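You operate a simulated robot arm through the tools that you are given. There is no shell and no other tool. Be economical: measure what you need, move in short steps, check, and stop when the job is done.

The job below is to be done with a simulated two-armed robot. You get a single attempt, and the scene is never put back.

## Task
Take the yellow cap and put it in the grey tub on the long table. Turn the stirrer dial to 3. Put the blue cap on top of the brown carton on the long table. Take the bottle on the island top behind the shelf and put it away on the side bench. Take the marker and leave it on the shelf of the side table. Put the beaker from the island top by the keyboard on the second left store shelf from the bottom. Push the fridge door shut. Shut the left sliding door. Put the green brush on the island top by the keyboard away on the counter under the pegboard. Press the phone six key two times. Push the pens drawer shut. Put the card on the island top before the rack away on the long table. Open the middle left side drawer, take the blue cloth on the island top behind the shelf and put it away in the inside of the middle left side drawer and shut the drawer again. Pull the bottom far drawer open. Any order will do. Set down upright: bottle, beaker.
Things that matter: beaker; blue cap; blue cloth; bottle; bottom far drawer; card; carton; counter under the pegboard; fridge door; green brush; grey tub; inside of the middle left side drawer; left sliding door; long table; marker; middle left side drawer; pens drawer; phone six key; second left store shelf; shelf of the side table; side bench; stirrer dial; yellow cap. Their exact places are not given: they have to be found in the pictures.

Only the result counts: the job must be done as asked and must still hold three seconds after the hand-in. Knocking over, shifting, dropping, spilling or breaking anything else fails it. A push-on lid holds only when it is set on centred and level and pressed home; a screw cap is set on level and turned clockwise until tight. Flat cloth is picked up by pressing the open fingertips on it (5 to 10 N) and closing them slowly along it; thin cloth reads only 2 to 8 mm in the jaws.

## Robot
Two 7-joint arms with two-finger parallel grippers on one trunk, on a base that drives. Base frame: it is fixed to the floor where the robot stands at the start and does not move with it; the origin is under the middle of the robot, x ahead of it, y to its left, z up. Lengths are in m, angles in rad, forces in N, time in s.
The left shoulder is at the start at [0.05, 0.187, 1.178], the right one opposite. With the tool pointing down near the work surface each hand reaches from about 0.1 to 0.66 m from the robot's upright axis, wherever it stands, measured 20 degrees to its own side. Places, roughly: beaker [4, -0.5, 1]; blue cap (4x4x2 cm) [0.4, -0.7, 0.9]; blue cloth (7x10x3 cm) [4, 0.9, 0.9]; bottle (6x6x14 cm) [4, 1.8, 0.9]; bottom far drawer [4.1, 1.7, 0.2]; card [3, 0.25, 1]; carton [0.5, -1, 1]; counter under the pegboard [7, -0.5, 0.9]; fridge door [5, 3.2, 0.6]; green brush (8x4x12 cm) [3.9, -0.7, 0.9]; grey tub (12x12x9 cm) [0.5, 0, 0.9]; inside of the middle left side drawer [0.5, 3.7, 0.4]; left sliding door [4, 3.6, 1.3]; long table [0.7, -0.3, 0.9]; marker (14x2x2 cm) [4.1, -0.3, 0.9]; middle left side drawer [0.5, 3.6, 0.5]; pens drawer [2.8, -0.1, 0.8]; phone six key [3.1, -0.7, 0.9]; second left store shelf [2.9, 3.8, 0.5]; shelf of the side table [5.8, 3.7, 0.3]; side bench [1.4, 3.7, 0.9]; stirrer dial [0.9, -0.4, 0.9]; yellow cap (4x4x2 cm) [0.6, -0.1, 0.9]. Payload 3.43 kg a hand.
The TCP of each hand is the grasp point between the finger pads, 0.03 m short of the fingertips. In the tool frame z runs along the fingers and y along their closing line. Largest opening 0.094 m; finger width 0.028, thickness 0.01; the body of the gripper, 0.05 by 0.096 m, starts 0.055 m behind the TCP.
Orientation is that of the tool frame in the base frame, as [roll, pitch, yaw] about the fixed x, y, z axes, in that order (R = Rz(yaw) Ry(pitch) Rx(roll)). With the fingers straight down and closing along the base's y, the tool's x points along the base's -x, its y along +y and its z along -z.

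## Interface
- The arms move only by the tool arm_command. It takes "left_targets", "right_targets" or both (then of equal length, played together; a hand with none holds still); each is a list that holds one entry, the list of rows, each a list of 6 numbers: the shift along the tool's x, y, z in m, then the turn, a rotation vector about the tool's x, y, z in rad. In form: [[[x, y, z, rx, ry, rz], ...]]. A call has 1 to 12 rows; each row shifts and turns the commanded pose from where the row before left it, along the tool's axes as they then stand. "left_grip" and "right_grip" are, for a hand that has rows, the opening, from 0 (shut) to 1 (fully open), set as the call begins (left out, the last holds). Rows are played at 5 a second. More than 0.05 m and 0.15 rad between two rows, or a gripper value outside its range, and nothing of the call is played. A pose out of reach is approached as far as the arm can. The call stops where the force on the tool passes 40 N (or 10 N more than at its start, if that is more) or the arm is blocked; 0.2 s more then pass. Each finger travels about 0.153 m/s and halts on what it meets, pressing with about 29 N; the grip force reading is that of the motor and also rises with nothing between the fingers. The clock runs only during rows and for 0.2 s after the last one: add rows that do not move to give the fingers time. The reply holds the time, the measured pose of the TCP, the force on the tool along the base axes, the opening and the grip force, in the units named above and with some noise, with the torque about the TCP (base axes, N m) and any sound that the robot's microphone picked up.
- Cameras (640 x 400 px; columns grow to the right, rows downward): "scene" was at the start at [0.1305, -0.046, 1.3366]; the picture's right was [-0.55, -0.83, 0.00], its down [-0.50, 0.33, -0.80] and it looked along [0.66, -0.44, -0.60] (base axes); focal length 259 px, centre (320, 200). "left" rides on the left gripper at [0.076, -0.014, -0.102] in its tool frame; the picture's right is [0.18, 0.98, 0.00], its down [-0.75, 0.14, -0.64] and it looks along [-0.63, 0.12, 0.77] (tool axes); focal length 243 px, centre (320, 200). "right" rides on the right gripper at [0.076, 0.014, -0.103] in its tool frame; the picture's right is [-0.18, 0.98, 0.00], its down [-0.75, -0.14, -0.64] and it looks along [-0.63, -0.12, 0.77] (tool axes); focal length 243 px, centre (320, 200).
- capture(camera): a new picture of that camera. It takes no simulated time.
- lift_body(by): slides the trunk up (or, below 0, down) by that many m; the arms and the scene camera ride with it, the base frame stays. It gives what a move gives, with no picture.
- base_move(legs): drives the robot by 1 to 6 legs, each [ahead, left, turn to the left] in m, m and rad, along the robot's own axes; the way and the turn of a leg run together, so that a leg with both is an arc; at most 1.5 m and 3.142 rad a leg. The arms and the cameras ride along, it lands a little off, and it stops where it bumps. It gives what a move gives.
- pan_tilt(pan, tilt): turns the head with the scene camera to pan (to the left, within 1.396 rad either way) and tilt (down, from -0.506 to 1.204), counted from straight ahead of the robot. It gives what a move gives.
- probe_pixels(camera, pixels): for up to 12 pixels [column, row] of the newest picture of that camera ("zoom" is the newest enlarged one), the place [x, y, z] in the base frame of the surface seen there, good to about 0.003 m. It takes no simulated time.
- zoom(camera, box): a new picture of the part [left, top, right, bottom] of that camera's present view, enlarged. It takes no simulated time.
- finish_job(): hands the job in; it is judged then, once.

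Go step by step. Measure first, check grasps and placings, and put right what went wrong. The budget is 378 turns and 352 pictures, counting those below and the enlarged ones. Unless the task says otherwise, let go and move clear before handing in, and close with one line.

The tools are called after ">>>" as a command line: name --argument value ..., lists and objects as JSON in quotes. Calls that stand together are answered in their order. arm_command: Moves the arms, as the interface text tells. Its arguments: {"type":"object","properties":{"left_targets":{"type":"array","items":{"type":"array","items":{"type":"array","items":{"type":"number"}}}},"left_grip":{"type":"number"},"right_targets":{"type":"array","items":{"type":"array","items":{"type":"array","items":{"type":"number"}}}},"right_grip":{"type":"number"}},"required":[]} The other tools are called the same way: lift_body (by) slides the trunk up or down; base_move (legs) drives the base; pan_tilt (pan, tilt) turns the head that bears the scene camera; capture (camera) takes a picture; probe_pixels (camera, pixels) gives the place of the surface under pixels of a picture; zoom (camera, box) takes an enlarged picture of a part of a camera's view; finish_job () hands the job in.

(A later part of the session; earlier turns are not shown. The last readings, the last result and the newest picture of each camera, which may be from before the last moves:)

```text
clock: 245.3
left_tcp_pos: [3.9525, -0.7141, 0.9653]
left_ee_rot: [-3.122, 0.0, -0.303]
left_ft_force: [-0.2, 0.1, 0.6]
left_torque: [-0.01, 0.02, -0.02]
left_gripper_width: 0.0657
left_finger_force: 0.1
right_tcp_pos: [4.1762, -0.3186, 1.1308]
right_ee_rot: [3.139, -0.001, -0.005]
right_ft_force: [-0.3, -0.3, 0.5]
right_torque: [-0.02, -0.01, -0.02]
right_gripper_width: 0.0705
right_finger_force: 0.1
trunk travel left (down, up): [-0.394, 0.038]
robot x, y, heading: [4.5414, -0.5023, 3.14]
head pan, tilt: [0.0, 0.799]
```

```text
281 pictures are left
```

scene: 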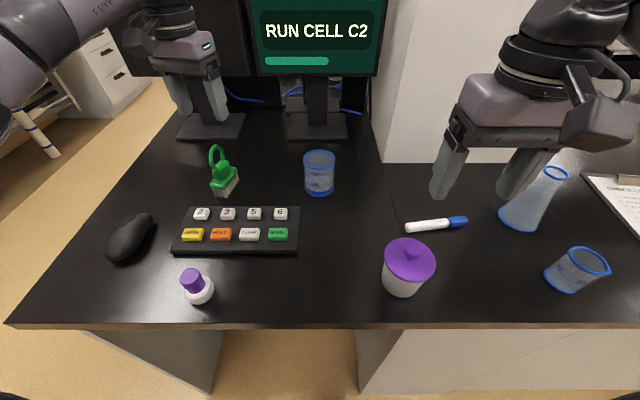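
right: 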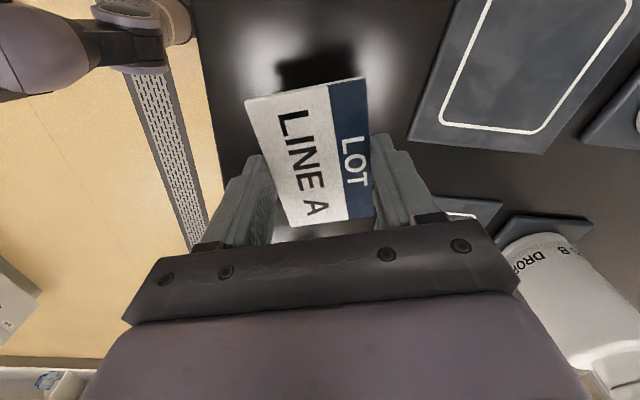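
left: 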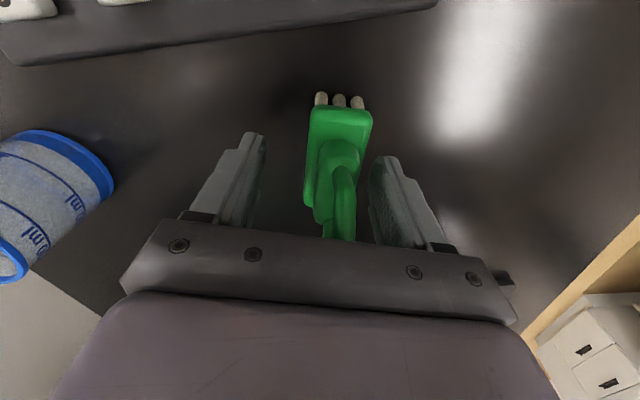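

Shift 7 mm to centre on it, then close and lift.

>>> arm_command --left_targets '[[[0, 0.007, 0, 0, 0, 0], [0, 0, 0, 0, 0, 0]]]'

>>> arm_command --left_targets '[[[0, 0, 0, 0, 0, 0], [0, 0, 0, 0, 0, 0], [0, 0, 0, 0, 0, 0]]]' --left_grip 0

>>> arm_command --left_targets '[[[0, 0, -0.02, 0, 0, 0], [0, 0, -0.04, 0, 0, 0], [0, 0, -0.04, 0, 0, 0], [0, 0, -0.04, 0, 0, 0]]]'

>>> capture --camera "left"

```text
clock: 245.9
left_tcp_pos: [3.9503, -0.7195, 0.9656]
left_ee_rot: [-3.124, 0.0, -0.305]
left_ft_force: [-1.3, 0.2, 0.0]
left_torque: [0.02, 0.0, -0.02]
left_gripper_width: 0.0656
left_finger_force: 0.0
right_tcp_pos: [4.1758, -0.3181, 1.1311]
right_ee_rot: [3.141, 0.0, -0.004]
right_ft_force: [0.8, -0.4, 0.5]
right_torque: [0.02, 0.02, 0.0]
right_gripper_width: 0.0705
right_finger_force: 0.1
trunk travel left (down, up): [-0.394, 0.038]
robot x, y, heading: [4.5405, -0.4956, 3.142]
head pan, tilt: [0.0, 0.799]
```

```text
clock: 246.7
left_tcp_pos: [3.9498, -0.7176, 0.9658]
left_ee_rot: [-3.124, 0.002, -0.303]
left_ft_force: [-0.6, -1.5, 1.5]
left_torque: [-0.04, 0.0, 0.0]
left_gripper_width: 0.0351
left_finger_force: 29.0
right_tcp_pos: [4.1767, -0.3185, 1.1321]
right_ee_rot: [3.14, 0.0, -0.005]
right_ft_force: [-1.1, -0.2, -0.1]
right_torque: [0.0, 0.0, 0.01]
right_gripper_width: 0.0705
right_finger_force: 0.0
trunk travel left (down, up): [-0.394, 0.038]
robot x, y, heading: [4.5379, -0.5, 3.139]
head pan, tilt: [0.0, 0.799]
```

```text
clock: 247.7
left_tcp_pos: [3.9475, -0.7218, 1.1059]
left_ee_rot: [-3.123, 0.001, -0.304]
left_ft_force: [0.7, 0.7, 0.0]
left_torque: [0.0, 0.0, 0.03]
left_gripper_width: 0.0351
left_finger_force: 28.7
right_tcp_pos: [4.177, -0.3173, 1.1324]
right_ee_rot: [3.14, 0.002, -0.006]
right_ft_force: [0.2, 0.0, 0.1]
right_torque: [-0.02, 0.01, 0.02]
right_gripper_width: 0.0704
right_finger_force: 0.0
trunk travel left (down, up): [-0.394, 0.038]
robot x, y, heading: [4.5404, -0.4994, 3.14]
head pan, tilt: [0.0, 0.799]
```

```text
280 pictures are left
```

left: 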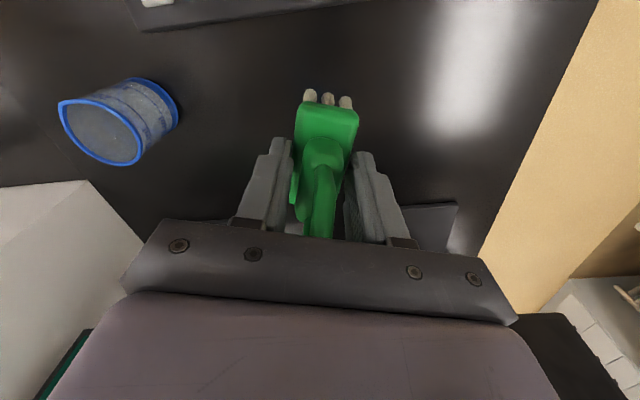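

Brush is held. I'll draw the left hand back and bring the right hand above the marker, turning it 1.43 rad.

>>> arm_command --left_targets '[[[0, 0, 0, 0, 0, -0.15], [0, 0, 0, 0, 0, -0.15], [0.045, 0.015, 0, 0, 0, 0], [0.045, 0.015, 0, 0, 0, 0], [0.045, 0.015, 0, 0, 0, 0], [0.045, 0.015, 0, 0, 0, 0], [0.045, 0.015, 0, 0, 0, 0], [0.045, 0.015, 0, 0, 0, 0], [0, 0, 0, 0, 0, 0]]]' --right_targets '[[[-0.0357, -0.0273, 0.01, 0, 0, 0], [-0.0357, -0.0273, 0.01, 0, 0, 0], [-0.0357, -0.0273, 0.01, 0, 0, 0], [0, 0, 0, 0, 0, 0.143], [0, 0, 0, 0, 0, 0.143], [0, 0, 0, 0, 0, 0.143], [0, 0, 0, 0, 0, 0.143], [0, 0, 0, 0, 0, 0.143], [0, 0, 0, 0, 0, 0.143]]]' --right_grip 0.5

>>> arm_command --right_targets '[[[0, 0, 0, 0, 0, 0.143], [0, 0, 0, 0, 0, 0.143], [0, 0, 0, 0, 0, 0.143], [0, 0, 0, 0, 0, 0.143], [0, 0, 0.04, 0, 0, 0], [0, 0, 0.04, 0, 0, 0], [0, 0, 0, 0, 0, 0]]]'

>>> capture --camera "right"

>>> capture --camera "scene"

```text
clock: 249.7
left_tcp_pos: [4.2222, -0.8139, 1.1048]
left_ee_rot: [-3.123, -0.007, -0.004]
left_ft_force: [-0.1, -0.5, -0.6]
left_torque: [0.02, -0.04, 0.01]
left_gripper_width: 0.0352
left_finger_force: 29.2
right_tcp_pos: [4.0701, -0.2352, 1.1013]
right_ee_rot: [3.139, 0.0, -0.866]
right_ft_force: [0.8, 0.1, -1.0]
right_torque: [0.0, 0.03, 0.01]
right_gripper_width: 0.0468
right_finger_force: 0.1
trunk travel left (down, up): [-0.394, 0.038]
robot x, y, heading: [4.5367, -0.4996, 3.14]
head pan, tilt: [0.0, 0.799]
```

```text
clock: 251.3
left_tcp_pos: [4.2222, -0.8126, 1.1048]
left_ee_rot: [-3.125, -0.006, -0.003]
left_ft_force: [1.0, -0.1, -0.5]
left_torque: [-0.01, 0.0, 0.03]
left_gripper_width: 0.035
left_finger_force: 28.8
right_tcp_pos: [4.0696, -0.2371, 1.0261]
right_ee_rot: [3.141, -0.002, -1.434]
right_ft_force: [0.5, -0.5, -0.6]
right_torque: [0.0, 0.02, -0.03]
right_gripper_width: 0.0467
right_finger_force: 0.1
trunk travel left (down, up): [-0.394, 0.038]
robot x, y, heading: [4.5392, -0.4974, 3.141]
head pan, tilt: [0.0, 0.799]
```

```text
279 pictures are left
```

right: 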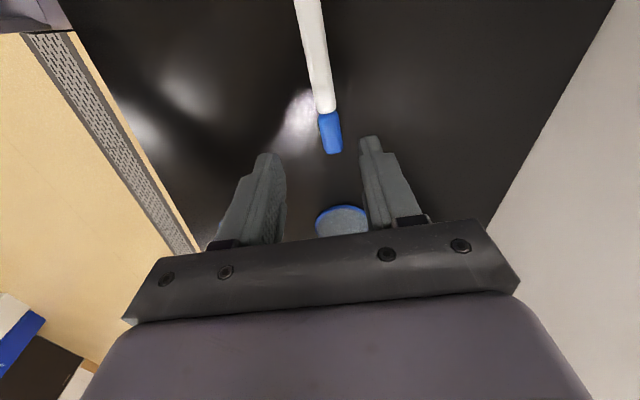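

```text
278 pictures are left
```

scene: 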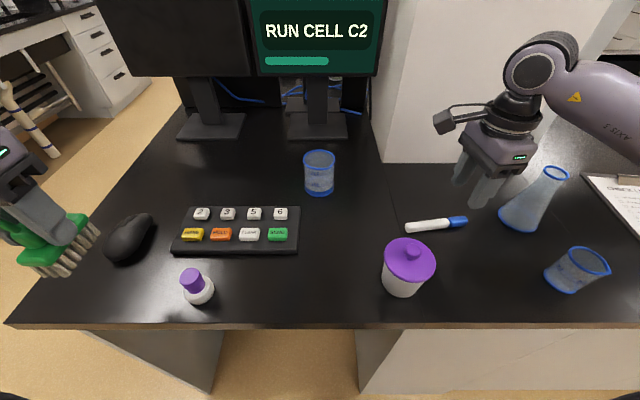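

The TCP projects onto (320,106), right at the marker's cap joint. Lower to z≈0.932, close and lift.

>>> arm_command --right_targets '[[[0, 0.004, 0.04, 0, 0, 0], [0, 0, 0.04, 0, 0, 0], [0, 0, 0.013, 0, 0, 0], [0, 0, 0, 0, 0, 0]]]'

>>> arm_command --right_targets '[[[0, 0, 0, 0, 0, 0], [0, 0, 0, 0, 0, 0], [0, 0, 0, 0, 0, 0]]]' --right_grip 0

>>> arm_command --right_targets '[[[0, 0, -0.03, 0, 0, 0], [0, 0, -0.04, 0, 0, 0], [0, 0, -0.04, 0, 0, 0], [0, 0, -0.04, 0, 0, 0], [0, 0, -0.04, 0, 0, 0]]]'

>>> capture --camera "right"

```text
clock: 252.3
left_tcp_pos: [4.2224, -0.8146, 1.1052]
left_ee_rot: [-3.123, -0.006, -0.003]
left_ft_force: [-0.1, -0.3, -1.2]
left_torque: [0.02, 0.01, 0.01]
left_gripper_width: 0.0352
left_finger_force: 29.4
right_tcp_pos: [4.0653, -0.2364, 0.9318]
right_ee_rot: [3.139, -0.001, -1.434]
right_ft_force: [0.5, 0.3, -0.2]
right_torque: [-0.01, -0.03, -0.02]
right_gripper_width: 0.0469
right_finger_force: 0.0
trunk travel left (down, up): [-0.394, 0.038]
robot x, y, heading: [4.5355, -0.4982, 3.143]
head pan, tilt: [0.0, 0.799]
```

```text
clock: 253.1
left_tcp_pos: [4.221, -0.8136, 1.1045]
left_ee_rot: [-3.124, -0.007, -0.003]
left_ft_force: [-0.1, 0.0, -0.9]
left_torque: [0.01, 0.01, 0.01]
left_gripper_width: 0.0353
left_finger_force: 28.8
right_tcp_pos: [4.0661, -0.2354, 0.9318]
right_ee_rot: [-3.141, -0.003, -1.434]
right_ft_force: [-0.1, 0.9, -0.1]
right_torque: [0.01, 0.01, 0.0]
right_gripper_width: 0.0177
right_finger_force: 29.2
trunk travel left (down, up): [-0.394, 0.038]
robot x, y, heading: [4.5399, -0.5003, 3.144]
head pan, tilt: [0.0, 0.799]
```

```text
clock: 254.3
left_tcp_pos: [4.222, -0.8139, 1.1057]
left_ee_rot: [-3.123, -0.006, -0.003]
left_ft_force: [0.3, 0.1, -1.0]
left_torque: [-0.01, 0.01, 0.02]
left_gripper_width: 0.035
left_finger_force: 29.1
right_tcp_pos: [4.066, -0.2322, 1.1229]
right_ee_rot: [3.141, -0.001, -1.434]
right_ft_force: [0.0, 0.1, -0.2]
right_torque: [-0.01, 0.01, 0.02]
right_gripper_width: 0.0174
right_finger_force: 28.8
trunk travel left (down, up): [-0.394, 0.038]
robot x, y, heading: [4.5393, -0.5001, 3.138]
head pan, tilt: [0.0, 0.799]
```

```text
277 pictures are left
```

right: 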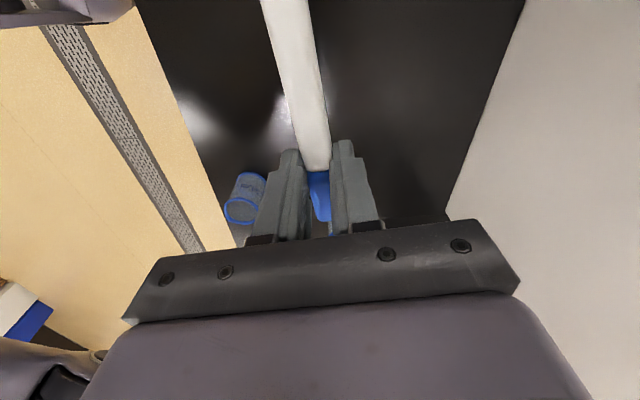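

Marker is held (17 mm). I'll pull it in, back off and turn towards the pegboard counter.

>>> arm_command --right_targets '[[[0.0068, -0.049, 0, 0, 0, 0], [0.0068, -0.049, 0, 0, 0, 0], [0.0068, -0.049, 0, 0, 0, 0], [0.0068, -0.049, 0, 0, 0, 0], [0.0068, -0.049, 0, 0, 0, 0]]]'

>>> base_move --legs '[[-0.55, 0, 0], [0, 0, 1.571], [0, 0, 1.571]]'

>>> pan_tilt --pan 0 --tilt 0.45

>>> capture --camera "scene"

```text
clock: 255.5
left_tcp_pos: [4.2225, -0.8128, 1.1054]
left_ee_rot: [-3.124, -0.005, -0.004]
left_ft_force: [-0.3, -0.6, -0.5]
left_torque: [-0.01, -0.04, 0.03]
left_gripper_width: 0.0349
left_finger_force: 29.4
right_tcp_pos: [4.3152, -0.2383, 1.1222]
right_ee_rot: [3.14, -0.001, -1.437]
right_ft_force: [0.3, -0.1, -0.5]
right_torque: [0.02, 0.03, -0.02]
right_gripper_width: 0.0175
right_finger_force: 28.6
trunk travel left (down, up): [-0.394, 0.038]
robot x, y, heading: [4.5388, -0.5015, 3.139]
head pan, tilt: [0.0, 0.799]
```

```text
clock: 266.3
left_tcp_pos: [5.393, -0.1882, 1.1049]
left_ee_rot: [-3.124, -0.007, -3.137]
left_ft_force: [0.6, -1.0, -0.8]
left_torque: [-0.05, -0.03, -0.02]
left_gripper_width: 0.035
left_finger_force: 29.3
right_tcp_pos: [5.3033, -0.7641, 1.1224]
right_ee_rot: [3.141, -0.001, 1.714]
right_ft_force: [-0.2, -0.6, -1.8]
right_torque: [-0.04, 0.01, 0.01]
right_gripper_width: 0.0176
right_finger_force: 28.4
trunk travel left (down, up): [-0.394, 0.038]
robot x, y, heading: [5.0776, -0.5069, 0.007]
head pan, tilt: [0.0, 0.799]
```

```text
clock: 267.1
left_tcp_pos: [5.3919, -0.1885, 1.105]
left_ee_rot: [-3.123, -0.005, -3.138]
left_ft_force: [0.2, -0.1, -0.2]
left_torque: [0.02, 0.0, 0.02]
left_gripper_width: 0.035
left_finger_force: 29.5
right_tcp_pos: [5.303, -0.7634, 1.1234]
right_ee_rot: [-3.141, 0.0, 1.713]
right_ft_force: [0.3, -0.8, -1.1]
right_torque: [0.0, 0.03, -0.02]
right_gripper_width: 0.0178
right_finger_force: 28.9
trunk travel left (down, up): [-0.394, 0.038]
robot x, y, heading: [5.0773, -0.5027, 0.004]
head pan, tilt: [0.0, 0.45]
```

```text
276 pictures are left
```

scene: 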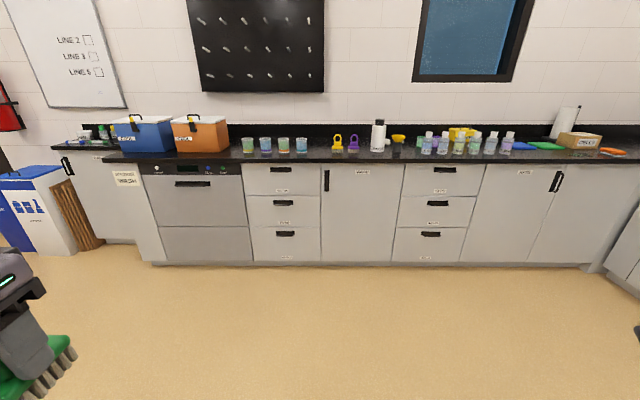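

The pegboard counter is ahead. Probe counter edge and free spots below the pegboard.

>>> probe_pixels --camera "scene" --pixels '[[320, 158], [275, 158], [320, 150], [350, 158], [340, 148], [300, 150], [320, 200], [380, 150], [255, 20], [200, 150], [248, 150]]'

```text
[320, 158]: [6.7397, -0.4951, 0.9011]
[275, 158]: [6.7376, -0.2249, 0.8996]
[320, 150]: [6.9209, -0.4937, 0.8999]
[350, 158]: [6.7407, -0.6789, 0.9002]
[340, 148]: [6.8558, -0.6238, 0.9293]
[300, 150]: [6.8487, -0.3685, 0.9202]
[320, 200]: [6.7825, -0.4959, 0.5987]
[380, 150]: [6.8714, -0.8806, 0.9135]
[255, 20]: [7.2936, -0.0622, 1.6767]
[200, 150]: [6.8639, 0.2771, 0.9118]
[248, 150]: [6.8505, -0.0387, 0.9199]
```

Free spot at (6.80,−0.49) on the counter (z 0.900). Drive ahead 1.19 and right 0.18.

>>> base_move --legs '[[1.17, -0.18, 0]]'

>>> pan_tilt --pan 0.1 --tilt 0.75

>>> capture --camera "scene"

```text
clock: 273.2
left_tcp_pos: [6.5764, -0.3832, 1.106]
left_ee_rot: [-3.123, -0.004, 3.129]
left_ft_force: [-0.1, -0.3, -0.8]
left_torque: [0.0, 0.01, -0.05]
left_gripper_width: 0.0353
left_finger_force: 29.0
right_tcp_pos: [6.4779, -0.9568, 1.1223]
right_ee_rot: [-3.142, -0.001, 1.697]
right_ft_force: [-0.7, 0.1, 0.4]
right_torque: [0.03, -0.01, -0.01]
right_gripper_width: 0.0175
right_finger_force: 29.1
trunk travel left (down, up): [-0.394, 0.038]
robot x, y, heading: [6.254, -0.6952, -0.012]
head pan, tilt: [0.0, 0.45]
```

```text
clock: 274.0
left_tcp_pos: [6.5777, -0.3825, 1.1061]
left_ee_rot: [-3.125, -0.006, 3.128]
left_ft_force: [0.3, -0.7, -1.2]
left_torque: [-0.02, -0.03, -0.03]
left_gripper_width: 0.0352
left_finger_force: 29.4
right_tcp_pos: [6.4774, -0.9551, 1.1228]
right_ee_rot: [-3.141, -0.002, 1.696]
right_ft_force: [-0.1, -0.4, 0.0]
right_torque: [0.0, 0.0, 0.02]
right_gripper_width: 0.0176
right_finger_force: 29.3
trunk travel left (down, up): [-0.394, 0.038]
robot x, y, heading: [6.2579, -0.6956, -0.017]
head pan, tilt: [0.099, 0.75]
```

```text
275 pictures are left
```

scene: 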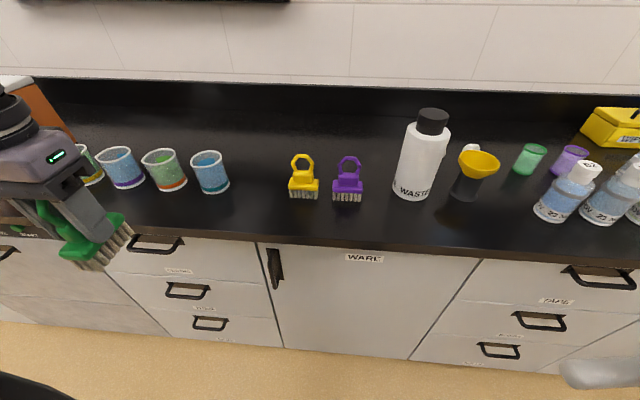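

Yellow and purple brushes stand at (303,180),(348,180); free place at (257,205). Probe it.

>>> probe_pixels --camera "scene" --pixels '[[257, 205], [257, 190], [229, 188], [290, 193], [212, 193], [303, 197], [257, 235]]'

```text
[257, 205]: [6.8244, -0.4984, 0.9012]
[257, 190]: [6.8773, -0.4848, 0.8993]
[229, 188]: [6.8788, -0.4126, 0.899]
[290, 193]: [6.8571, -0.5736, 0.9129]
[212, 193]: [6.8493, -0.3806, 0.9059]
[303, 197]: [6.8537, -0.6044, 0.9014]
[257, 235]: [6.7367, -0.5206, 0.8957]
```

Move over (6.825,−0.492) and lower to ~0.975.

>>> arm_command --left_targets '[[[-0.0412, -0.0183, 0, 0, 0, 0], [-0.0412, -0.0183, 0, 0, 0, 0], [-0.0412, -0.0183, 0, 0, 0, 0], [-0.0412, -0.0183, 0, 0, 0, 0], [-0.0412, -0.0183, 0, 0, 0, 0], [-0.0412, -0.0183, 0, 0, 0, 0], [0, 0, 0.04, 0, 0, 0], [0, 0, 0.04, 0, 0, 0], [0, 0, 0.04, 0, 0, 0], [0, 0, 0.01, 0, 0, 0], [0, 0, 0, 0, 0, 0]]]'

>>> zoom --camera "scene" --box '[160, 80, 380, 240]'

```text
clock: 276.4
left_tcp_pos: [6.822, -0.4989, 0.9755]
left_ee_rot: [-3.126, -0.005, 3.129]
left_ft_force: [0.6, -0.9, -2.0]
left_torque: [-0.06, -0.02, 0.02]
left_gripper_width: 0.035
left_finger_force: 28.6
right_tcp_pos: [6.4769, -0.9559, 1.1225]
right_ee_rot: [3.141, -0.001, 1.696]
right_ft_force: [1.0, 0.3, 0.3]
right_torque: [0.01, 0.03, -0.02]
right_gripper_width: 0.0175
right_finger_force: 29.0
trunk travel left (down, up): [-0.394, 0.038]
robot x, y, heading: [6.2599, -0.6992, -0.012]
head pan, tilt: [0.099, 0.75]
```

```text
2.50 times, centred on (270, 160) of scene
```

zoom: 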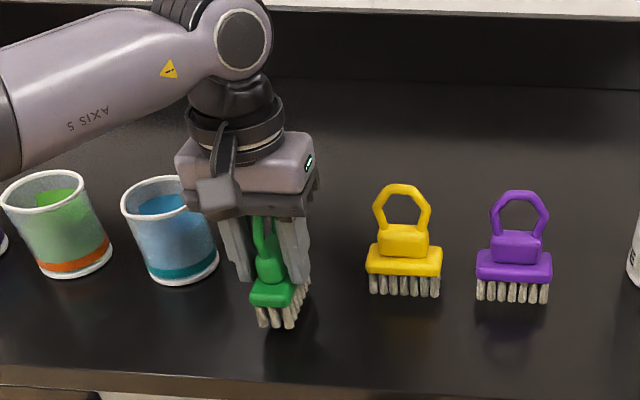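

Nearly at the surface, clear of neighbours. Lower in 2 mm steps.

>>> arm_command --left_targets '[[[0, 0, 0.004, 0, 0, 0], [0, 0, 0.002, 0, 0, 0], [0, 0, 0.002, 0, 0, 0], [0, 0, 0, 0, 0, 0]]]'

>>> arm_command --left_targets '[[[0, 0, 0, 0, 0, 0], [0, 0, 0, 0, 0, 0], [0, 0, 0, 0, 0, 0]]]' --left_grip 0.55

>>> zoom --camera "scene" --box '[160, 80, 380, 240]'

```text
clock: 277.4
left_tcp_pos: [6.8221, -0.499, 0.9681]
left_ee_rot: [-3.124, -0.004, 3.128]
left_ft_force: [-0.3, -0.5, -1.3]
left_torque: [0.01, 0.0, 0.01]
left_gripper_width: 0.0353
left_finger_force: 28.7
right_tcp_pos: [6.4774, -0.9578, 1.1227]
right_ee_rot: [3.141, 0.0, 1.698]
right_ft_force: [-0.1, 0.9, 0.1]
right_torque: [0.01, 0.01, 0.01]
right_gripper_width: 0.0178
right_finger_force: 28.6
trunk travel left (down, up): [-0.394, 0.038]
robot x, y, heading: [6.2513, -0.6946, -0.011]
head pan, tilt: [0.099, 0.75]
```

```text
clock: 278.2
left_tcp_pos: [6.8221, -0.4994, 0.9693]
left_ee_rot: [-3.125, -0.006, 3.126]
left_ft_force: [-0.2, -0.8, -0.9]
left_torque: [-0.01, -0.02, 0.02]
left_gripper_width: 0.0518
left_finger_force: 0.1
right_tcp_pos: [6.4766, -0.9555, 1.123]
right_ee_rot: [-3.139, -0.002, 1.696]
right_ft_force: [0.2, 1.1, -0.1]
right_torque: [-0.02, 0.01, -0.04]
right_gripper_width: 0.0176
right_finger_force: 28.6
trunk travel left (down, up): [-0.394, 0.038]
robot x, y, heading: [6.2598, -0.6937, -0.018]
head pan, tilt: [0.099, 0.75]
```

```text
2.50 times, centred on (270, 160) of scene
```

zoom: 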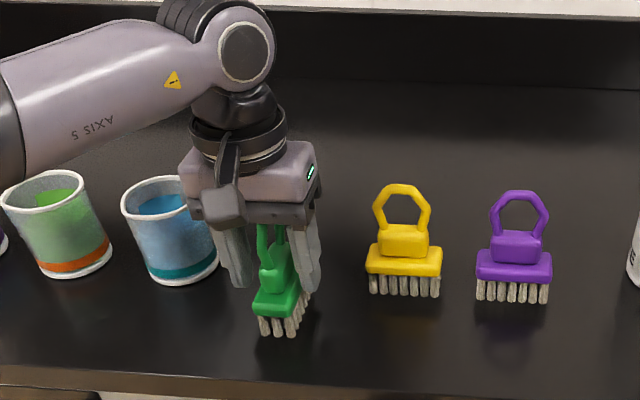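

Brush stands on its own. Rise and retract.

>>> arm_command --left_targets '[[[0, 0, -0.04, 0, 0, 0], [0, 0, -0.045, 0, 0, 0], [0, 0, -0.045, 0, 0, 0], [0, 0, -0.03, 0, 0, 0], [0.045, 0.01, 0, 0, 0, 0], [0.045, 0.01, 0, 0, 0, 0], [0.045, 0.01, 0, 0, 0, 0], [0.045, 0.01, 0, 0, 0, 0], [0.045, 0.01, 0, 0, 0, 0]]]'

>>> capture --camera "scene"

```text
clock: 280.2
left_tcp_pos: [6.5961, -0.4402, 1.1254]
left_ee_rot: [-3.123, -0.005, 3.128]
left_ft_force: [0.1, 0.2, 0.5]
left_torque: [0.02, -0.02, -0.02]
left_gripper_width: 0.0516
left_finger_force: 0.0
right_tcp_pos: [6.4771, -0.9559, 1.1231]
right_ee_rot: [-3.141, 0.001, 1.695]
right_ft_force: [-0.4, 0.0, 0.1]
right_torque: [-0.01, -0.06, 0.0]
right_gripper_width: 0.0174
right_finger_force: 29.0
trunk travel left (down, up): [-0.394, 0.038]
robot x, y, heading: [6.2563, -0.6928, -0.009]
head pan, tilt: [0.099, 0.75]
```

```text
272 pictures are left
```

scene: 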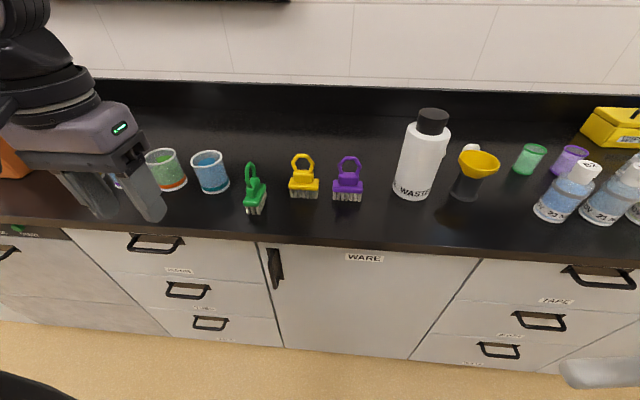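

Brush stands on the counter. Next: back off and turn left to face the side table with the marker.

>>> base_move --legs '[[-0.75, 0, 0], [0, 0, 1.581]]'

>>> pan_tilt --pan 0.2 --tilt 0.3

>>> capture --camera "scene"

```text
clock: 288.1
left_tcp_pos: [5.2342, -0.3591, 1.1248]
left_ee_rot: [-3.124, -0.004, -1.54]
left_ft_force: [1.2, -0.1, 0.1]
left_torque: [0.0, 0.01, 0.01]
left_gripper_width: 0.0519
left_finger_force: 0.0
right_tcp_pos: [5.7546, -0.4578, 1.1227]
right_ee_rot: [-3.14, -0.001, -2.97]
right_ft_force: [0.1, 1.0, -0.3]
right_torque: [-0.06, 0.01, 0.0]
right_gripper_width: 0.0176
right_finger_force: 29.2
trunk travel left (down, up): [-0.394, 0.038]
robot x, y, heading: [5.5006, -0.6897, 1.601]
head pan, tilt: [0.099, 0.75]
```

```text
clock: 289.0
left_tcp_pos: [5.2344, -0.3612, 1.1254]
left_ee_rot: [-3.125, -0.005, -1.542]
left_ft_force: [-0.8, 0.1, -0.2]
left_torque: [-0.01, 0.0, -0.04]
left_gripper_width: 0.0516
left_finger_force: 0.0
right_tcp_pos: [5.7542, -0.4578, 1.1227]
right_ee_rot: [-3.141, -0.001, -2.972]
right_ft_force: [0.9, 1.4, -0.5]
right_torque: [-0.01, 0.03, -0.02]
right_gripper_width: 0.0179
right_finger_force: 29.1
trunk travel left (down, up): [-0.394, 0.038]
robot x, y, heading: [5.498, -0.6896, 1.6]
head pan, tilt: [0.201, 0.3]
```

```text
271 pictures are left
```

scene: 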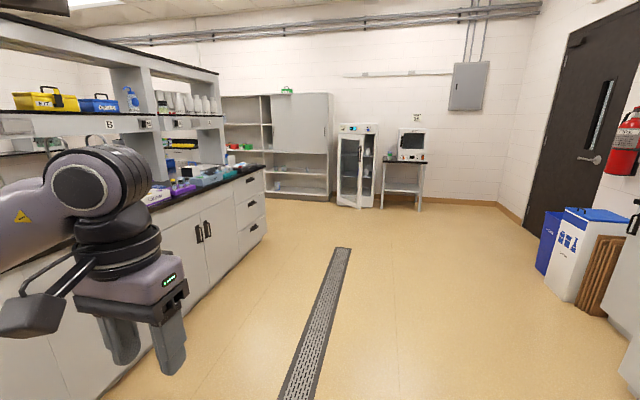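

I see the fridge (355,165), side table (403,185) and sliding cabinet (275,145). Drive ahead 2.7 m.

>>> base_move --legs '[[1.4, -0.1, -0.03], [1.3, 0, 0]]'

>>> pan_tilt --pan 0 --tilt 0.5

>>> capture --camera "scene"

```text
clock: 302.3
left_tcp_pos: [5.3303, 2.3787, 1.1253]
left_ee_rot: [-3.125, -0.006, -1.586]
left_ft_force: [-0.6, -0.1, -1.0]
left_torque: [0.01, 0.03, 0.0]
left_gripper_width: 0.0517
left_finger_force: 0.0
right_tcp_pos: [5.8462, 2.2581, 1.1228]
right_ee_rot: [3.14, -0.002, -3.015]
right_ft_force: [-1.2, 0.3, -0.4]
right_torque: [-0.01, -0.02, 0.02]
right_gripper_width: 0.0176
right_finger_force: 29.0
trunk travel left (down, up): [-0.394, 0.038]
robot x, y, heading: [5.5847, 2.0365, 1.562]
head pan, tilt: [0.201, 0.3]
```

```text
clock: 303.0
left_tcp_pos: [5.33, 2.3793, 1.1252]
left_ee_rot: [-3.125, -0.005, -1.584]
left_ft_force: [-0.1, 0.2, -0.3]
left_torque: [0.0, 0.02, 0.02]
left_gripper_width: 0.0517
left_finger_force: 0.1
right_tcp_pos: [5.8461, 2.2574, 1.1227]
right_ee_rot: [3.139, -0.002, -3.015]
right_ft_force: [0.3, 0.0, -0.3]
right_torque: [0.0, 0.01, -0.03]
right_gripper_width: 0.0177
right_finger_force: 28.8
trunk travel left (down, up): [-0.394, 0.038]
robot x, y, heading: [5.5864, 2.0391, 1.557]
head pan, tilt: [0.0, 0.499]
```

```text
270 pictures are left
```

scene: 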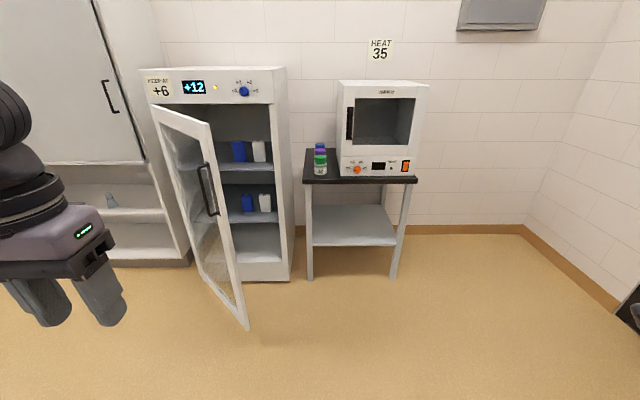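

>>> probe_pixels --camera "scene" --pixels '[[350, 240], [315, 245], [395, 240], [352, 210], [310, 182], [412, 182], [245, 325], [160, 115], [207, 130], [207, 190], [285, 200], [180, 95]]'

```text
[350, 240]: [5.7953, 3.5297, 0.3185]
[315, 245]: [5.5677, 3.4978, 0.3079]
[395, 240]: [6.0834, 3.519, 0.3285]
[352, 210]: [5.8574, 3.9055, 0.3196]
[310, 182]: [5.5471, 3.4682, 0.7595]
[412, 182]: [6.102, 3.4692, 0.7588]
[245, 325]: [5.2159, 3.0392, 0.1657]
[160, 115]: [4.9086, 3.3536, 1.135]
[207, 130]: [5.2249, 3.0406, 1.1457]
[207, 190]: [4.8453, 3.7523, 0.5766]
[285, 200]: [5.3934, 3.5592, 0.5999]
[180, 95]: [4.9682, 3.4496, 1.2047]
```

The shelf is at z 0.319, front y 3.50; the fridge door's free edge stands out at (5.22,3.04). I'll shut the fridge door first: close the left fist, tilt it forward, and look.

>>> arm_command --left_targets '[[[-0.02, 0, 0, 0, -0.15, 0], [-0.02, 0, 0, 0, -0.15, 0], [-0.02, 0, 0, 0, -0.15, 0], [-0.02, 0, 0, 0, -0.15, 0], [0, 0, 0, 0, -0.15, 0], [0, 0, 0, 0, -0.15, 0], [0, 0, 0, 0, -0.15, 0]]]' --left_grip 0

>>> base_move --legs '[[0.3, 0.25, 0.01]]'

>>> pan_tilt --pan 0.3 --tilt 0.6

>>> capture --camera "scene"

```text
clock: 304.6
left_tcp_pos: [5.3307, 2.4655, 1.145]
left_ee_rot: [-3.106, 1.048, -1.553]
left_ft_force: [0.3, 0.5, -0.2]
left_torque: [0.02, 0.0, -0.04]
left_gripper_width: 0.0
left_finger_force: 29.0
left hand out of reach, approached as far as the arm can: row 7
right_tcp_pos: [5.8452, 2.2582, 1.1234]
right_ee_rot: [-3.14, -0.001, -3.013]
right_ft_force: [-0.2, 1.0, -0.1]
right_torque: [-0.02, 0.01, 0.0]
right_gripper_width: 0.0177
right_finger_force: 28.5
trunk travel left (down, up): [-0.394, 0.038]
robot x, y, heading: [5.5832, 2.0357, 1.558]
head pan, tilt: [0.0, 0.499]
```

```text
clock: 307.4
left_tcp_pos: [5.0856, 2.7609, 1.1462]
left_ee_rot: [-3.107, 1.044, -1.544]
left_ft_force: [0.0, 0.4, 0.3]
left_torque: [0.0, -0.01, 0.0]
left_gripper_width: 0.0
left_finger_force: 28.5
right_tcp_pos: [5.6007, 2.5578, 1.1226]
right_ee_rot: [3.142, -0.002, -3.005]
right_ft_force: [0.7, 0.1, -0.1]
right_torque: [-0.01, -0.03, 0.02]
right_gripper_width: 0.0176
right_finger_force: 28.8
trunk travel left (down, up): [-0.394, 0.038]
robot x, y, heading: [5.3398, 2.3335, 1.567]
head pan, tilt: [0.0, 0.499]
```

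```text
clock: 308.2
left_tcp_pos: [5.0849, 2.7603, 1.1459]
left_ee_rot: [-3.105, 1.044, -1.544]
left_ft_force: [-0.4, 0.2, -0.3]
left_torque: [-0.01, 0.02, -0.03]
left_gripper_width: 0.0
left_finger_force: 29.3
right_tcp_pos: [5.6003, 2.5569, 1.1219]
right_ee_rot: [3.141, -0.002, -3.006]
right_ft_force: [0.2, 0.3, -0.9]
right_torque: [-0.01, 0.01, 0.01]
right_gripper_width: 0.0176
right_finger_force: 29.6
trunk travel left (down, up): [-0.394, 0.038]
robot x, y, heading: [5.3369, 2.3332, 1.57]
head pan, tilt: [0.3, 0.6]
```

```text
269 pictures are left
```

scene: 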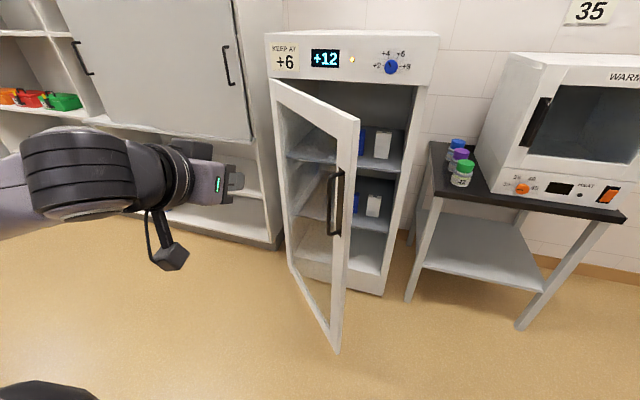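

Fist is at (5.085,2.76,1.146), left of the door's outer face. Move it 4 cm right and drive ahead 0.27.

>>> arm_command --left_targets '[[[0, -0.02, 0, 0, 0, 0], [0.01, -0.02, 0.005, 0, 0, 0]]]'

>>> base_move --legs '[[0.26, 0, 0]]'

>>> capture --camera "scene"

```text
clock: 308.8
left_tcp_pos: [5.1276, 2.7601, 1.1357]
left_ee_rot: [-3.108, 1.043, -1.543]
left_ft_force: [-0.2, 0.0, 0.0]
left_torque: [-0.03, -0.01, 0.02]
left_gripper_width: 0.0
left_finger_force: 28.7
right_tcp_pos: [5.6012, 2.5568, 1.1232]
right_ee_rot: [3.141, -0.001, -3.006]
right_ft_force: [0.7, -0.5, -0.1]
right_torque: [0.01, -0.01, -0.03]
right_gripper_width: 0.0176
right_finger_force: 28.8
trunk travel left (down, up): [-0.394, 0.038]
robot x, y, heading: [5.3403, 2.3326, 1.571]
head pan, tilt: [0.3, 0.6]
```

```text
clock: 310.7
left_tcp_pos: [5.1238, 3.0314, 1.1345]
left_ee_rot: [-3.108, 1.042, -1.538]
left_ft_force: [0.2, -0.4, -1.0]
left_torque: [0.01, 0.0, 0.01]
left_gripper_width: 0.0
left_finger_force: 29.9
right_tcp_pos: [5.6005, 2.8318, 1.1227]
right_ee_rot: [3.141, -0.002, -3.0]
right_ft_force: [-0.2, 0.0, -0.5]
right_torque: [0.01, -0.02, 0.01]
right_gripper_width: 0.0177
right_finger_force: 29.1
trunk travel left (down, up): [-0.394, 0.038]
robot x, y, heading: [5.3429, 2.6036, 1.577]
head pan, tilt: [0.3, 0.6]
```

```text
268 pictures are left
```

scene: 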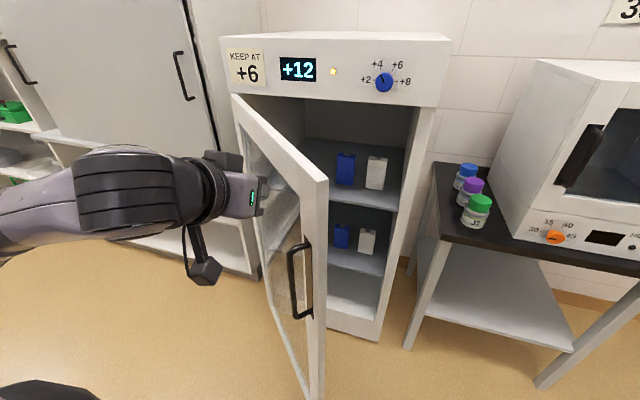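

Push forward with the arm, drifting right with the door.

>>> arm_command --left_targets '[[[-0.015, -0.006, 0.026, 0, 0, 0], [-0.015, -0.006, 0.026, 0, 0, 0], [-0.015, -0.01, 0.026, 0, 0, 0], [-0.015, -0.01, 0.026, 0, 0, 0], [-0.015, -0.01, 0.026, 0, 0, 0], [-0.015, -0.01, 0.026, 0, 0, 0]]]'

>>> capture --camera "scene"

```text
clock: 312.1
left_tcp_pos: [5.1759, 3.2121, 1.1325]
left_ee_rot: [-3.109, 1.042, -1.541]
left_ft_force: [0.3, -0.3, 0.1]
left_torque: [-0.04, 0.0, 0.01]
left_gripper_width: 0.0
left_finger_force: 28.7
right_tcp_pos: [5.5996, 2.8335, 1.1226]
right_ee_rot: [3.141, -0.003, -3.0]
right_ft_force: [-0.1, 0.4, -0.1]
right_torque: [0.02, 0.01, 0.0]
right_gripper_width: 0.0177
right_finger_force: 29.2
trunk travel left (down, up): [-0.394, 0.038]
robot x, y, heading: [5.346, 2.6061, 1.572]
head pan, tilt: [0.3, 0.6]
```

```text
267 pictures are left
```

scene: 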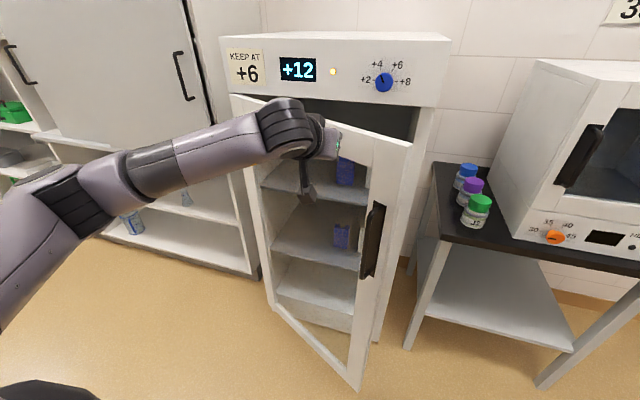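

The door is closing. Keep pushing.

>>> arm_command --left_targets '[[[-0.015, -0.006, 0.026, 0, 0, 0], [-0.015, -0.006, 0.026, 0, 0, 0], [-0.015, -0.006, 0.026, 0, 0, 0], [-0.015, -0.003, 0.026, 0, 0, 0], [-0.015, 0, 0.026, 0, 0, 0]]]'

>>> capture --camera "scene"

```text
clock: 313.3
left_tcp_pos: [5.1992, 3.3624, 1.1319]
left_ee_rot: [-3.108, 1.043, -1.542]
left_ft_force: [0.3, 0.3, 0.0]
left_torque: [0.03, 0.02, 0.01]
left_gripper_width: 0.0
left_finger_force: 29.0
right_tcp_pos: [5.6013, 2.8327, 1.1226]
right_ee_rot: [-3.141, -0.003, -2.999]
right_ft_force: [0.4, 0.1, 0.2]
right_torque: [-0.01, 0.02, 0.03]
right_gripper_width: 0.0178
right_finger_force: 29.3
trunk travel left (down, up): [-0.394, 0.038]
robot x, y, heading: [5.3424, 2.6077, 1.573]
head pan, tilt: [0.3, 0.6]
```

```text
266 pictures are left
```

scene: 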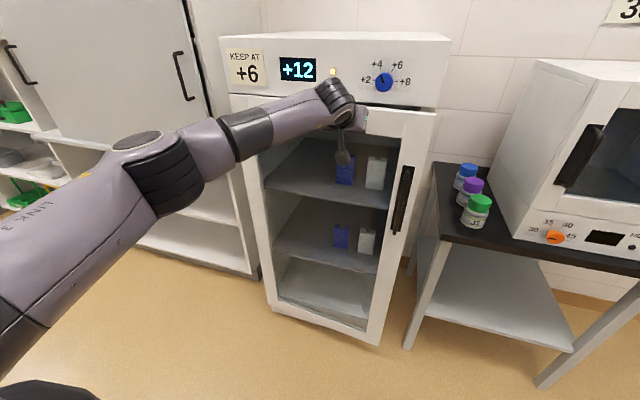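

Almost shut. A bit more until contact force rises.

>>> arm_command --left_targets '[[[-0.01, 0, 0.0174, 0, 0, 0], [-0.01, 0, 0.0174, 0, 0, 0], [-0.01, 0, 0.0174, 0, 0, 0], [-0.005, 0, 0.0087, 0, 0, 0], [-0.005, 0, 0.0087, 0, 0, 0]]]'

>>> capture --camera "scene"

>>> probe_pixels --camera "scene" --pixels '[[240, 110], [425, 125], [250, 180], [340, 95], [385, 320], [275, 300], [430, 100]]'

```text
clock: 314.5
left_tcp_pos: [5.1954, 3.3956, 1.1309]
left_ee_rot: [-3.107, 1.044, -1.543]
left_ft_force: [1.1, -0.2, 0.4]
left_torque: [0.0, -0.03, 0.01]
left_gripper_width: 0.0001
left_finger_force: 29.3
left hand out of reach, approached as far as the arm can: row 2, 3, 4, 5
right_tcp_pos: [5.6005, 2.8316, 1.1223]
right_ee_rot: [3.14, -0.002, -3.0]
right_ft_force: [-1.0, 0.3, -0.8]
right_torque: [0.0, -0.03, 0.0]
right_gripper_width: 0.0177
right_finger_force: 29.0
trunk travel left (down, up): [-0.394, 0.038]
robot x, y, heading: [5.3415, 2.6054, 1.572]
head pan, tilt: [0.3, 0.6]
```

```text
265 pictures are left
```

scene: 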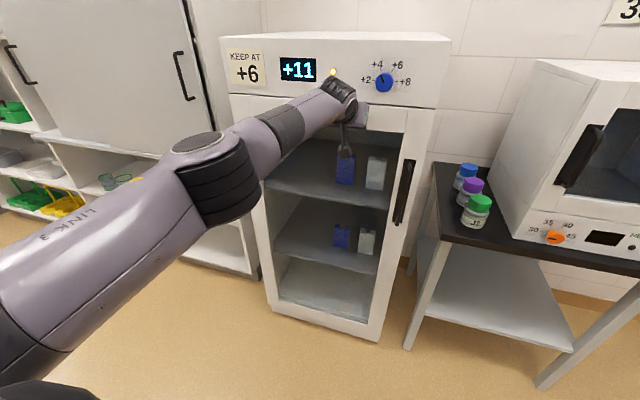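

```text
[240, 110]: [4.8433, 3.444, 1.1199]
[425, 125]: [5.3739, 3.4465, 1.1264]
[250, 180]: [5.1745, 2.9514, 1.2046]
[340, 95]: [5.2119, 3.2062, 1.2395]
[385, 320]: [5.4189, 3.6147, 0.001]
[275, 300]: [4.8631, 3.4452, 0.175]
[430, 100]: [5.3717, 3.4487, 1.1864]
```

The door face is flush (y 3.445 on both sides) and the display started cooling (+11): shut. Retract the left hand and back off.

>>> arm_command --left_targets '[[[0.02, 0, -0.035, 0, 0, 0], [0.02, 0, -0.035, 0, 0, 0], [0.02, 0, -0.035, 0, 0, 0], [0.02, 0.005, -0.035, 0, 0, 0], [0.02, 0.01, -0.035, 0, 0, 0], [0.02, 0.01, -0.035, 0, 0, 0], [0.02, 0.01, -0.035, 0, 0, 0], [0.02, 0.01, -0.035, 0, 0, 0], [0.02, 0.01, -0.035, 0, 0, 0]]]'

>>> arm_command --left_targets '[[[0, 0, 0, 0, 0.15, 0], [0, 0, 0, 0, 0.15, 0], [0, 0, 0, 0, 0.15, 0], [0, 0, 0, 0, 0.15, 0], [0, 0, 0, 0, 0.15, 0], [0, 0, 0, 0, 0.15, 0], [0, 0, 0, 0, 0.15, 0]]]'

>>> base_move --legs '[[-0.1, -0.3, 0]]'

>>> pan_tilt --pan -0.2 --tilt 0.6

>>> capture --camera "scene"

```text
clock: 316.5
left_tcp_pos: [5.1386, 3.0335, 1.1358]
left_ee_rot: [-3.105, 1.043, -1.537]
left_ft_force: [-0.9, 0.8, -0.2]
left_torque: [0.02, -0.02, 0.0]
left_gripper_width: 0.0
left_finger_force: 28.7
right_tcp_pos: [5.5995, 2.8319, 1.1223]
right_ee_rot: [3.141, -0.002, -3.0]
right_ft_force: [-0.7, -0.7, -0.8]
right_torque: [0.03, -0.03, 0.02]
right_gripper_width: 0.0176
right_finger_force: 29.0
trunk travel left (down, up): [-0.394, 0.038]
robot x, y, heading: [5.3415, 2.6032, 1.573]
head pan, tilt: [0.3, 0.6]
```

```text
clock: 318.1
left_tcp_pos: [5.1402, 3.0329, 1.1328]
left_ee_rot: [-3.125, -0.007, -1.571]
left_ft_force: [0.2, 0.1, -0.1]
left_torque: [0.01, 0.0, -0.01]
left_gripper_width: 0.0
left_finger_force: 28.9
right_tcp_pos: [5.6008, 2.8332, 1.1227]
right_ee_rot: [3.141, -0.001, -3.0]
right_ft_force: [-0.1, -0.1, -0.2]
right_torque: [-0.01, -0.01, -0.01]
right_gripper_width: 0.0176
right_finger_force: 29.5
trunk travel left (down, up): [-0.394, 0.038]
robot x, y, heading: [5.3407, 2.6075, 1.576]
head pan, tilt: [0.3, 0.6]
```

```text
clock: 321.3
left_tcp_pos: [5.4323, 2.9312, 1.1333]
left_ee_rot: [-3.124, -0.007, -1.562]
left_ft_force: [-0.2, 0.4, -0.1]
left_torque: [0.0, -0.03, 0.01]
left_gripper_width: 0.0
left_finger_force: 28.9
right_tcp_pos: [5.894, 2.7348, 1.1233]
right_ee_rot: [-3.14, -0.001, -2.995]
right_ft_force: [0.6, -0.4, -0.5]
right_torque: [-0.01, -0.02, 0.0]
right_gripper_width: 0.0174
right_finger_force: 29.4
trunk travel left (down, up): [-0.394, 0.038]
robot x, y, heading: [5.6331, 2.5059, 1.58]
head pan, tilt: [0.3, 0.6]
```

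```text
clock: 322.2
left_tcp_pos: [5.4325, 2.9318, 1.1327]
left_ee_rot: [-3.123, -0.007, -1.564]
left_ft_force: [0.7, -0.5, 0.7]
left_torque: [-0.02, -0.02, 0.02]
left_gripper_width: 0.0
left_finger_force: 29.1
right_tcp_pos: [5.8942, 2.7344, 1.1228]
right_ee_rot: [3.141, -0.002, -2.994]
right_ft_force: [-0.1, -0.5, 0.0]
right_torque: [0.01, 0.0, -0.02]
right_gripper_width: 0.0178
right_finger_force: 29.1
trunk travel left (down, up): [-0.394, 0.038]
robot x, y, heading: [5.6337, 2.5066, 1.578]
head pan, tilt: [-0.201, 0.6]
```

```text
264 pictures are left
```

scene: 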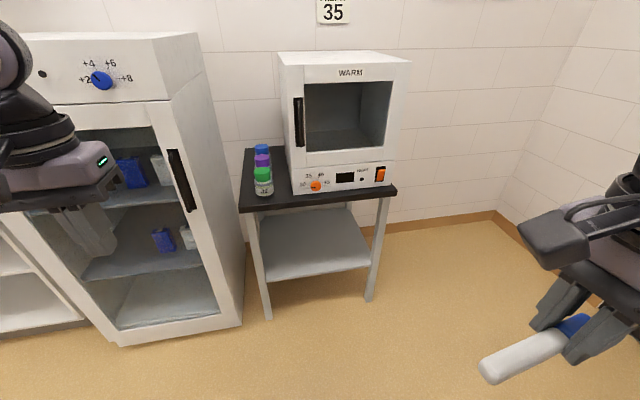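

Marker is held by its cap, body to my left. I'll retract the left hand, lower the trunk 0.39, and drive ahead 0.42.

>>> arm_command --left_targets '[[[0.045, 0, 0, 0, 0, 0], [0.045, 0, 0, 0, 0, 0], [0.045, 0, 0, 0, 0, 0], [0.045, 0, 0, 0, 0, 0]]]'

>>> lift_body --by -0.39

>>> base_move --legs '[[0.4, 0, 0]]'

>>> pan_tilt --pan -0.3 --tilt 0.7

>>> capture --camera "scene"

```text
clock: 323.2
left_tcp_pos: [5.4363, 2.7492, 1.1375]
left_ee_rot: [-3.124, -0.005, -1.561]
left_ft_force: [0.1, -0.7, 0.4]
left_torque: [0.04, 0.02, 0.0]
left_gripper_width: 0.0
left_finger_force: 29.2
right_tcp_pos: [5.8932, 2.7342, 1.1226]
right_ee_rot: [3.142, -0.001, -2.995]
right_ft_force: [0.0, 0.0, 0.6]
right_torque: [0.01, 0.02, 0.04]
right_gripper_width: 0.0178
right_finger_force: 28.7
trunk travel left (down, up): [-0.394, 0.038]
robot x, y, heading: [5.637, 2.5093, 1.578]
head pan, tilt: [-0.201, 0.6]
```

```text
clock: 327.0
left_tcp_pos: [5.4367, 2.7497, 0.746]
left_ee_rot: [-3.124, -0.007, -1.564]
left_ft_force: [0.1, 0.8, 0.4]
left_torque: [0.0, -0.02, -0.01]
left_gripper_width: 0.0
left_finger_force: 28.9
right_tcp_pos: [5.8943, 2.7347, 0.7321]
right_ee_rot: [3.141, -0.002, -2.997]
right_ft_force: [-0.9, -0.2, 1.2]
right_torque: [0.01, 0.0, 0.0]
right_gripper_width: 0.0177
right_finger_force: 28.9
trunk travel left (down, up): [-0.004, 0.428]
robot x, y, heading: [5.6375, 2.5027, 1.579]
head pan, tilt: [-0.201, 0.6]
```

```text
clock: 329.5
left_tcp_pos: [5.4333, 3.1514, 0.7475]
left_ee_rot: [-3.123, -0.007, -1.562]
left_ft_force: [0.3, -0.1, 0.1]
left_torque: [0.01, 0.0, 0.0]
left_gripper_width: 0.0
left_finger_force: 29.2
right_tcp_pos: [5.8897, 3.1383, 0.7328]
right_ee_rot: [3.141, -0.003, -2.991]
right_ft_force: [0.3, -0.3, 0.3]
right_torque: [-0.01, 0.02, 0.01]
right_gripper_width: 0.0174
right_finger_force: 29.4
trunk travel left (down, up): [-0.004, 0.428]
robot x, y, heading: [5.6349, 2.91, 1.58]
head pan, tilt: [-0.201, 0.6]
```

```text
clock: 330.1
left_tcp_pos: [5.432, 3.1516, 0.7476]
left_ee_rot: [-3.125, -0.006, -1.562]
left_ft_force: [0.2, -0.6, 0.7]
left_torque: [0.01, 0.01, 0.0]
left_gripper_width: 0.0
left_finger_force: 28.9
right_tcp_pos: [5.8895, 3.1367, 0.732]
right_ee_rot: [-3.141, -0.002, -2.993]
right_ft_force: [-0.2, -0.7, 0.2]
right_torque: [-0.03, 0.02, 0.02]
right_gripper_width: 0.0175
right_finger_force: 29.4
trunk travel left (down, up): [-0.004, 0.428]
robot x, y, heading: [5.6314, 2.9085, 1.578]
head pan, tilt: [-0.3, 0.7]
```

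```text
263 pictures are left
```

scene: 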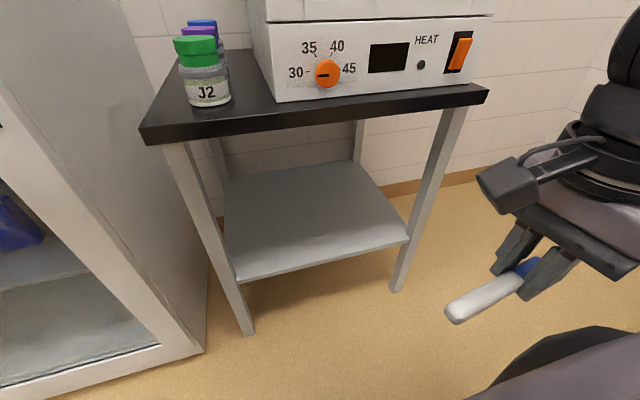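

Lower the right hand in front of the table to z≈0.42, watching reach.

>>> arm_command --right_targets '[[[0, 0, 0, 0, 0, 0.148], [0, 0, 0.04, 0, 0, 0], [0, 0, 0.04, 0, 0, 0], [0, 0, 0.04, 0, 0, 0], [0, 0, 0.04, 0, 0, 0], [0, 0, 0.04, 0, 0, 0], [0, 0, 0.04, 0, 0, 0], [0, 0, 0.04, 0, 0, 0], [0, 0, 0.03, 0, 0, 0]]]'

>>> capture --camera "scene"

```text
clock: 332.1
left_tcp_pos: [5.4327, 3.1507, 0.7474]
left_ee_rot: [-3.125, -0.007, -1.564]
left_ft_force: [0.4, 0.0, 0.7]
left_torque: [0.02, -0.01, -0.02]
left_gripper_width: 0.0
left_finger_force: 29.1
right_tcp_pos: [5.891, 3.1821, 0.438]
right_ee_rot: [3.139, -0.001, -3.138]
right_ft_force: [0.5, 0.0, 0.1]
right_torque: [0.02, -0.01, 0.02]
right_gripper_width: 0.0174
right_finger_force: 29.2
right hand out of reach, approached as far as the arm can: row 2, 3, 4
trunk travel left (down, up): [-0.004, 0.428]
robot x, y, heading: [5.6334, 2.9093, 1.585]
head pan, tilt: [-0.3, 0.7]
```

```text
262 pictures are left
```

scene: 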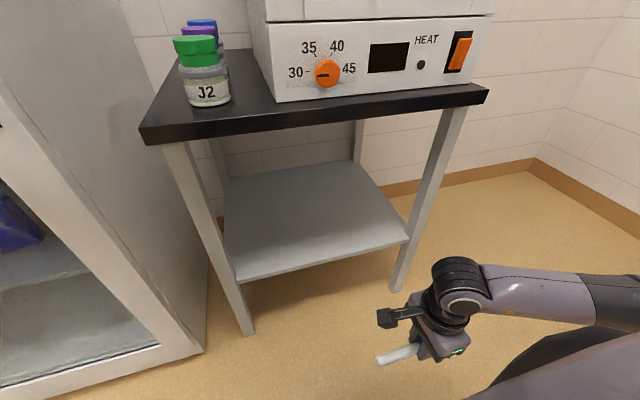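

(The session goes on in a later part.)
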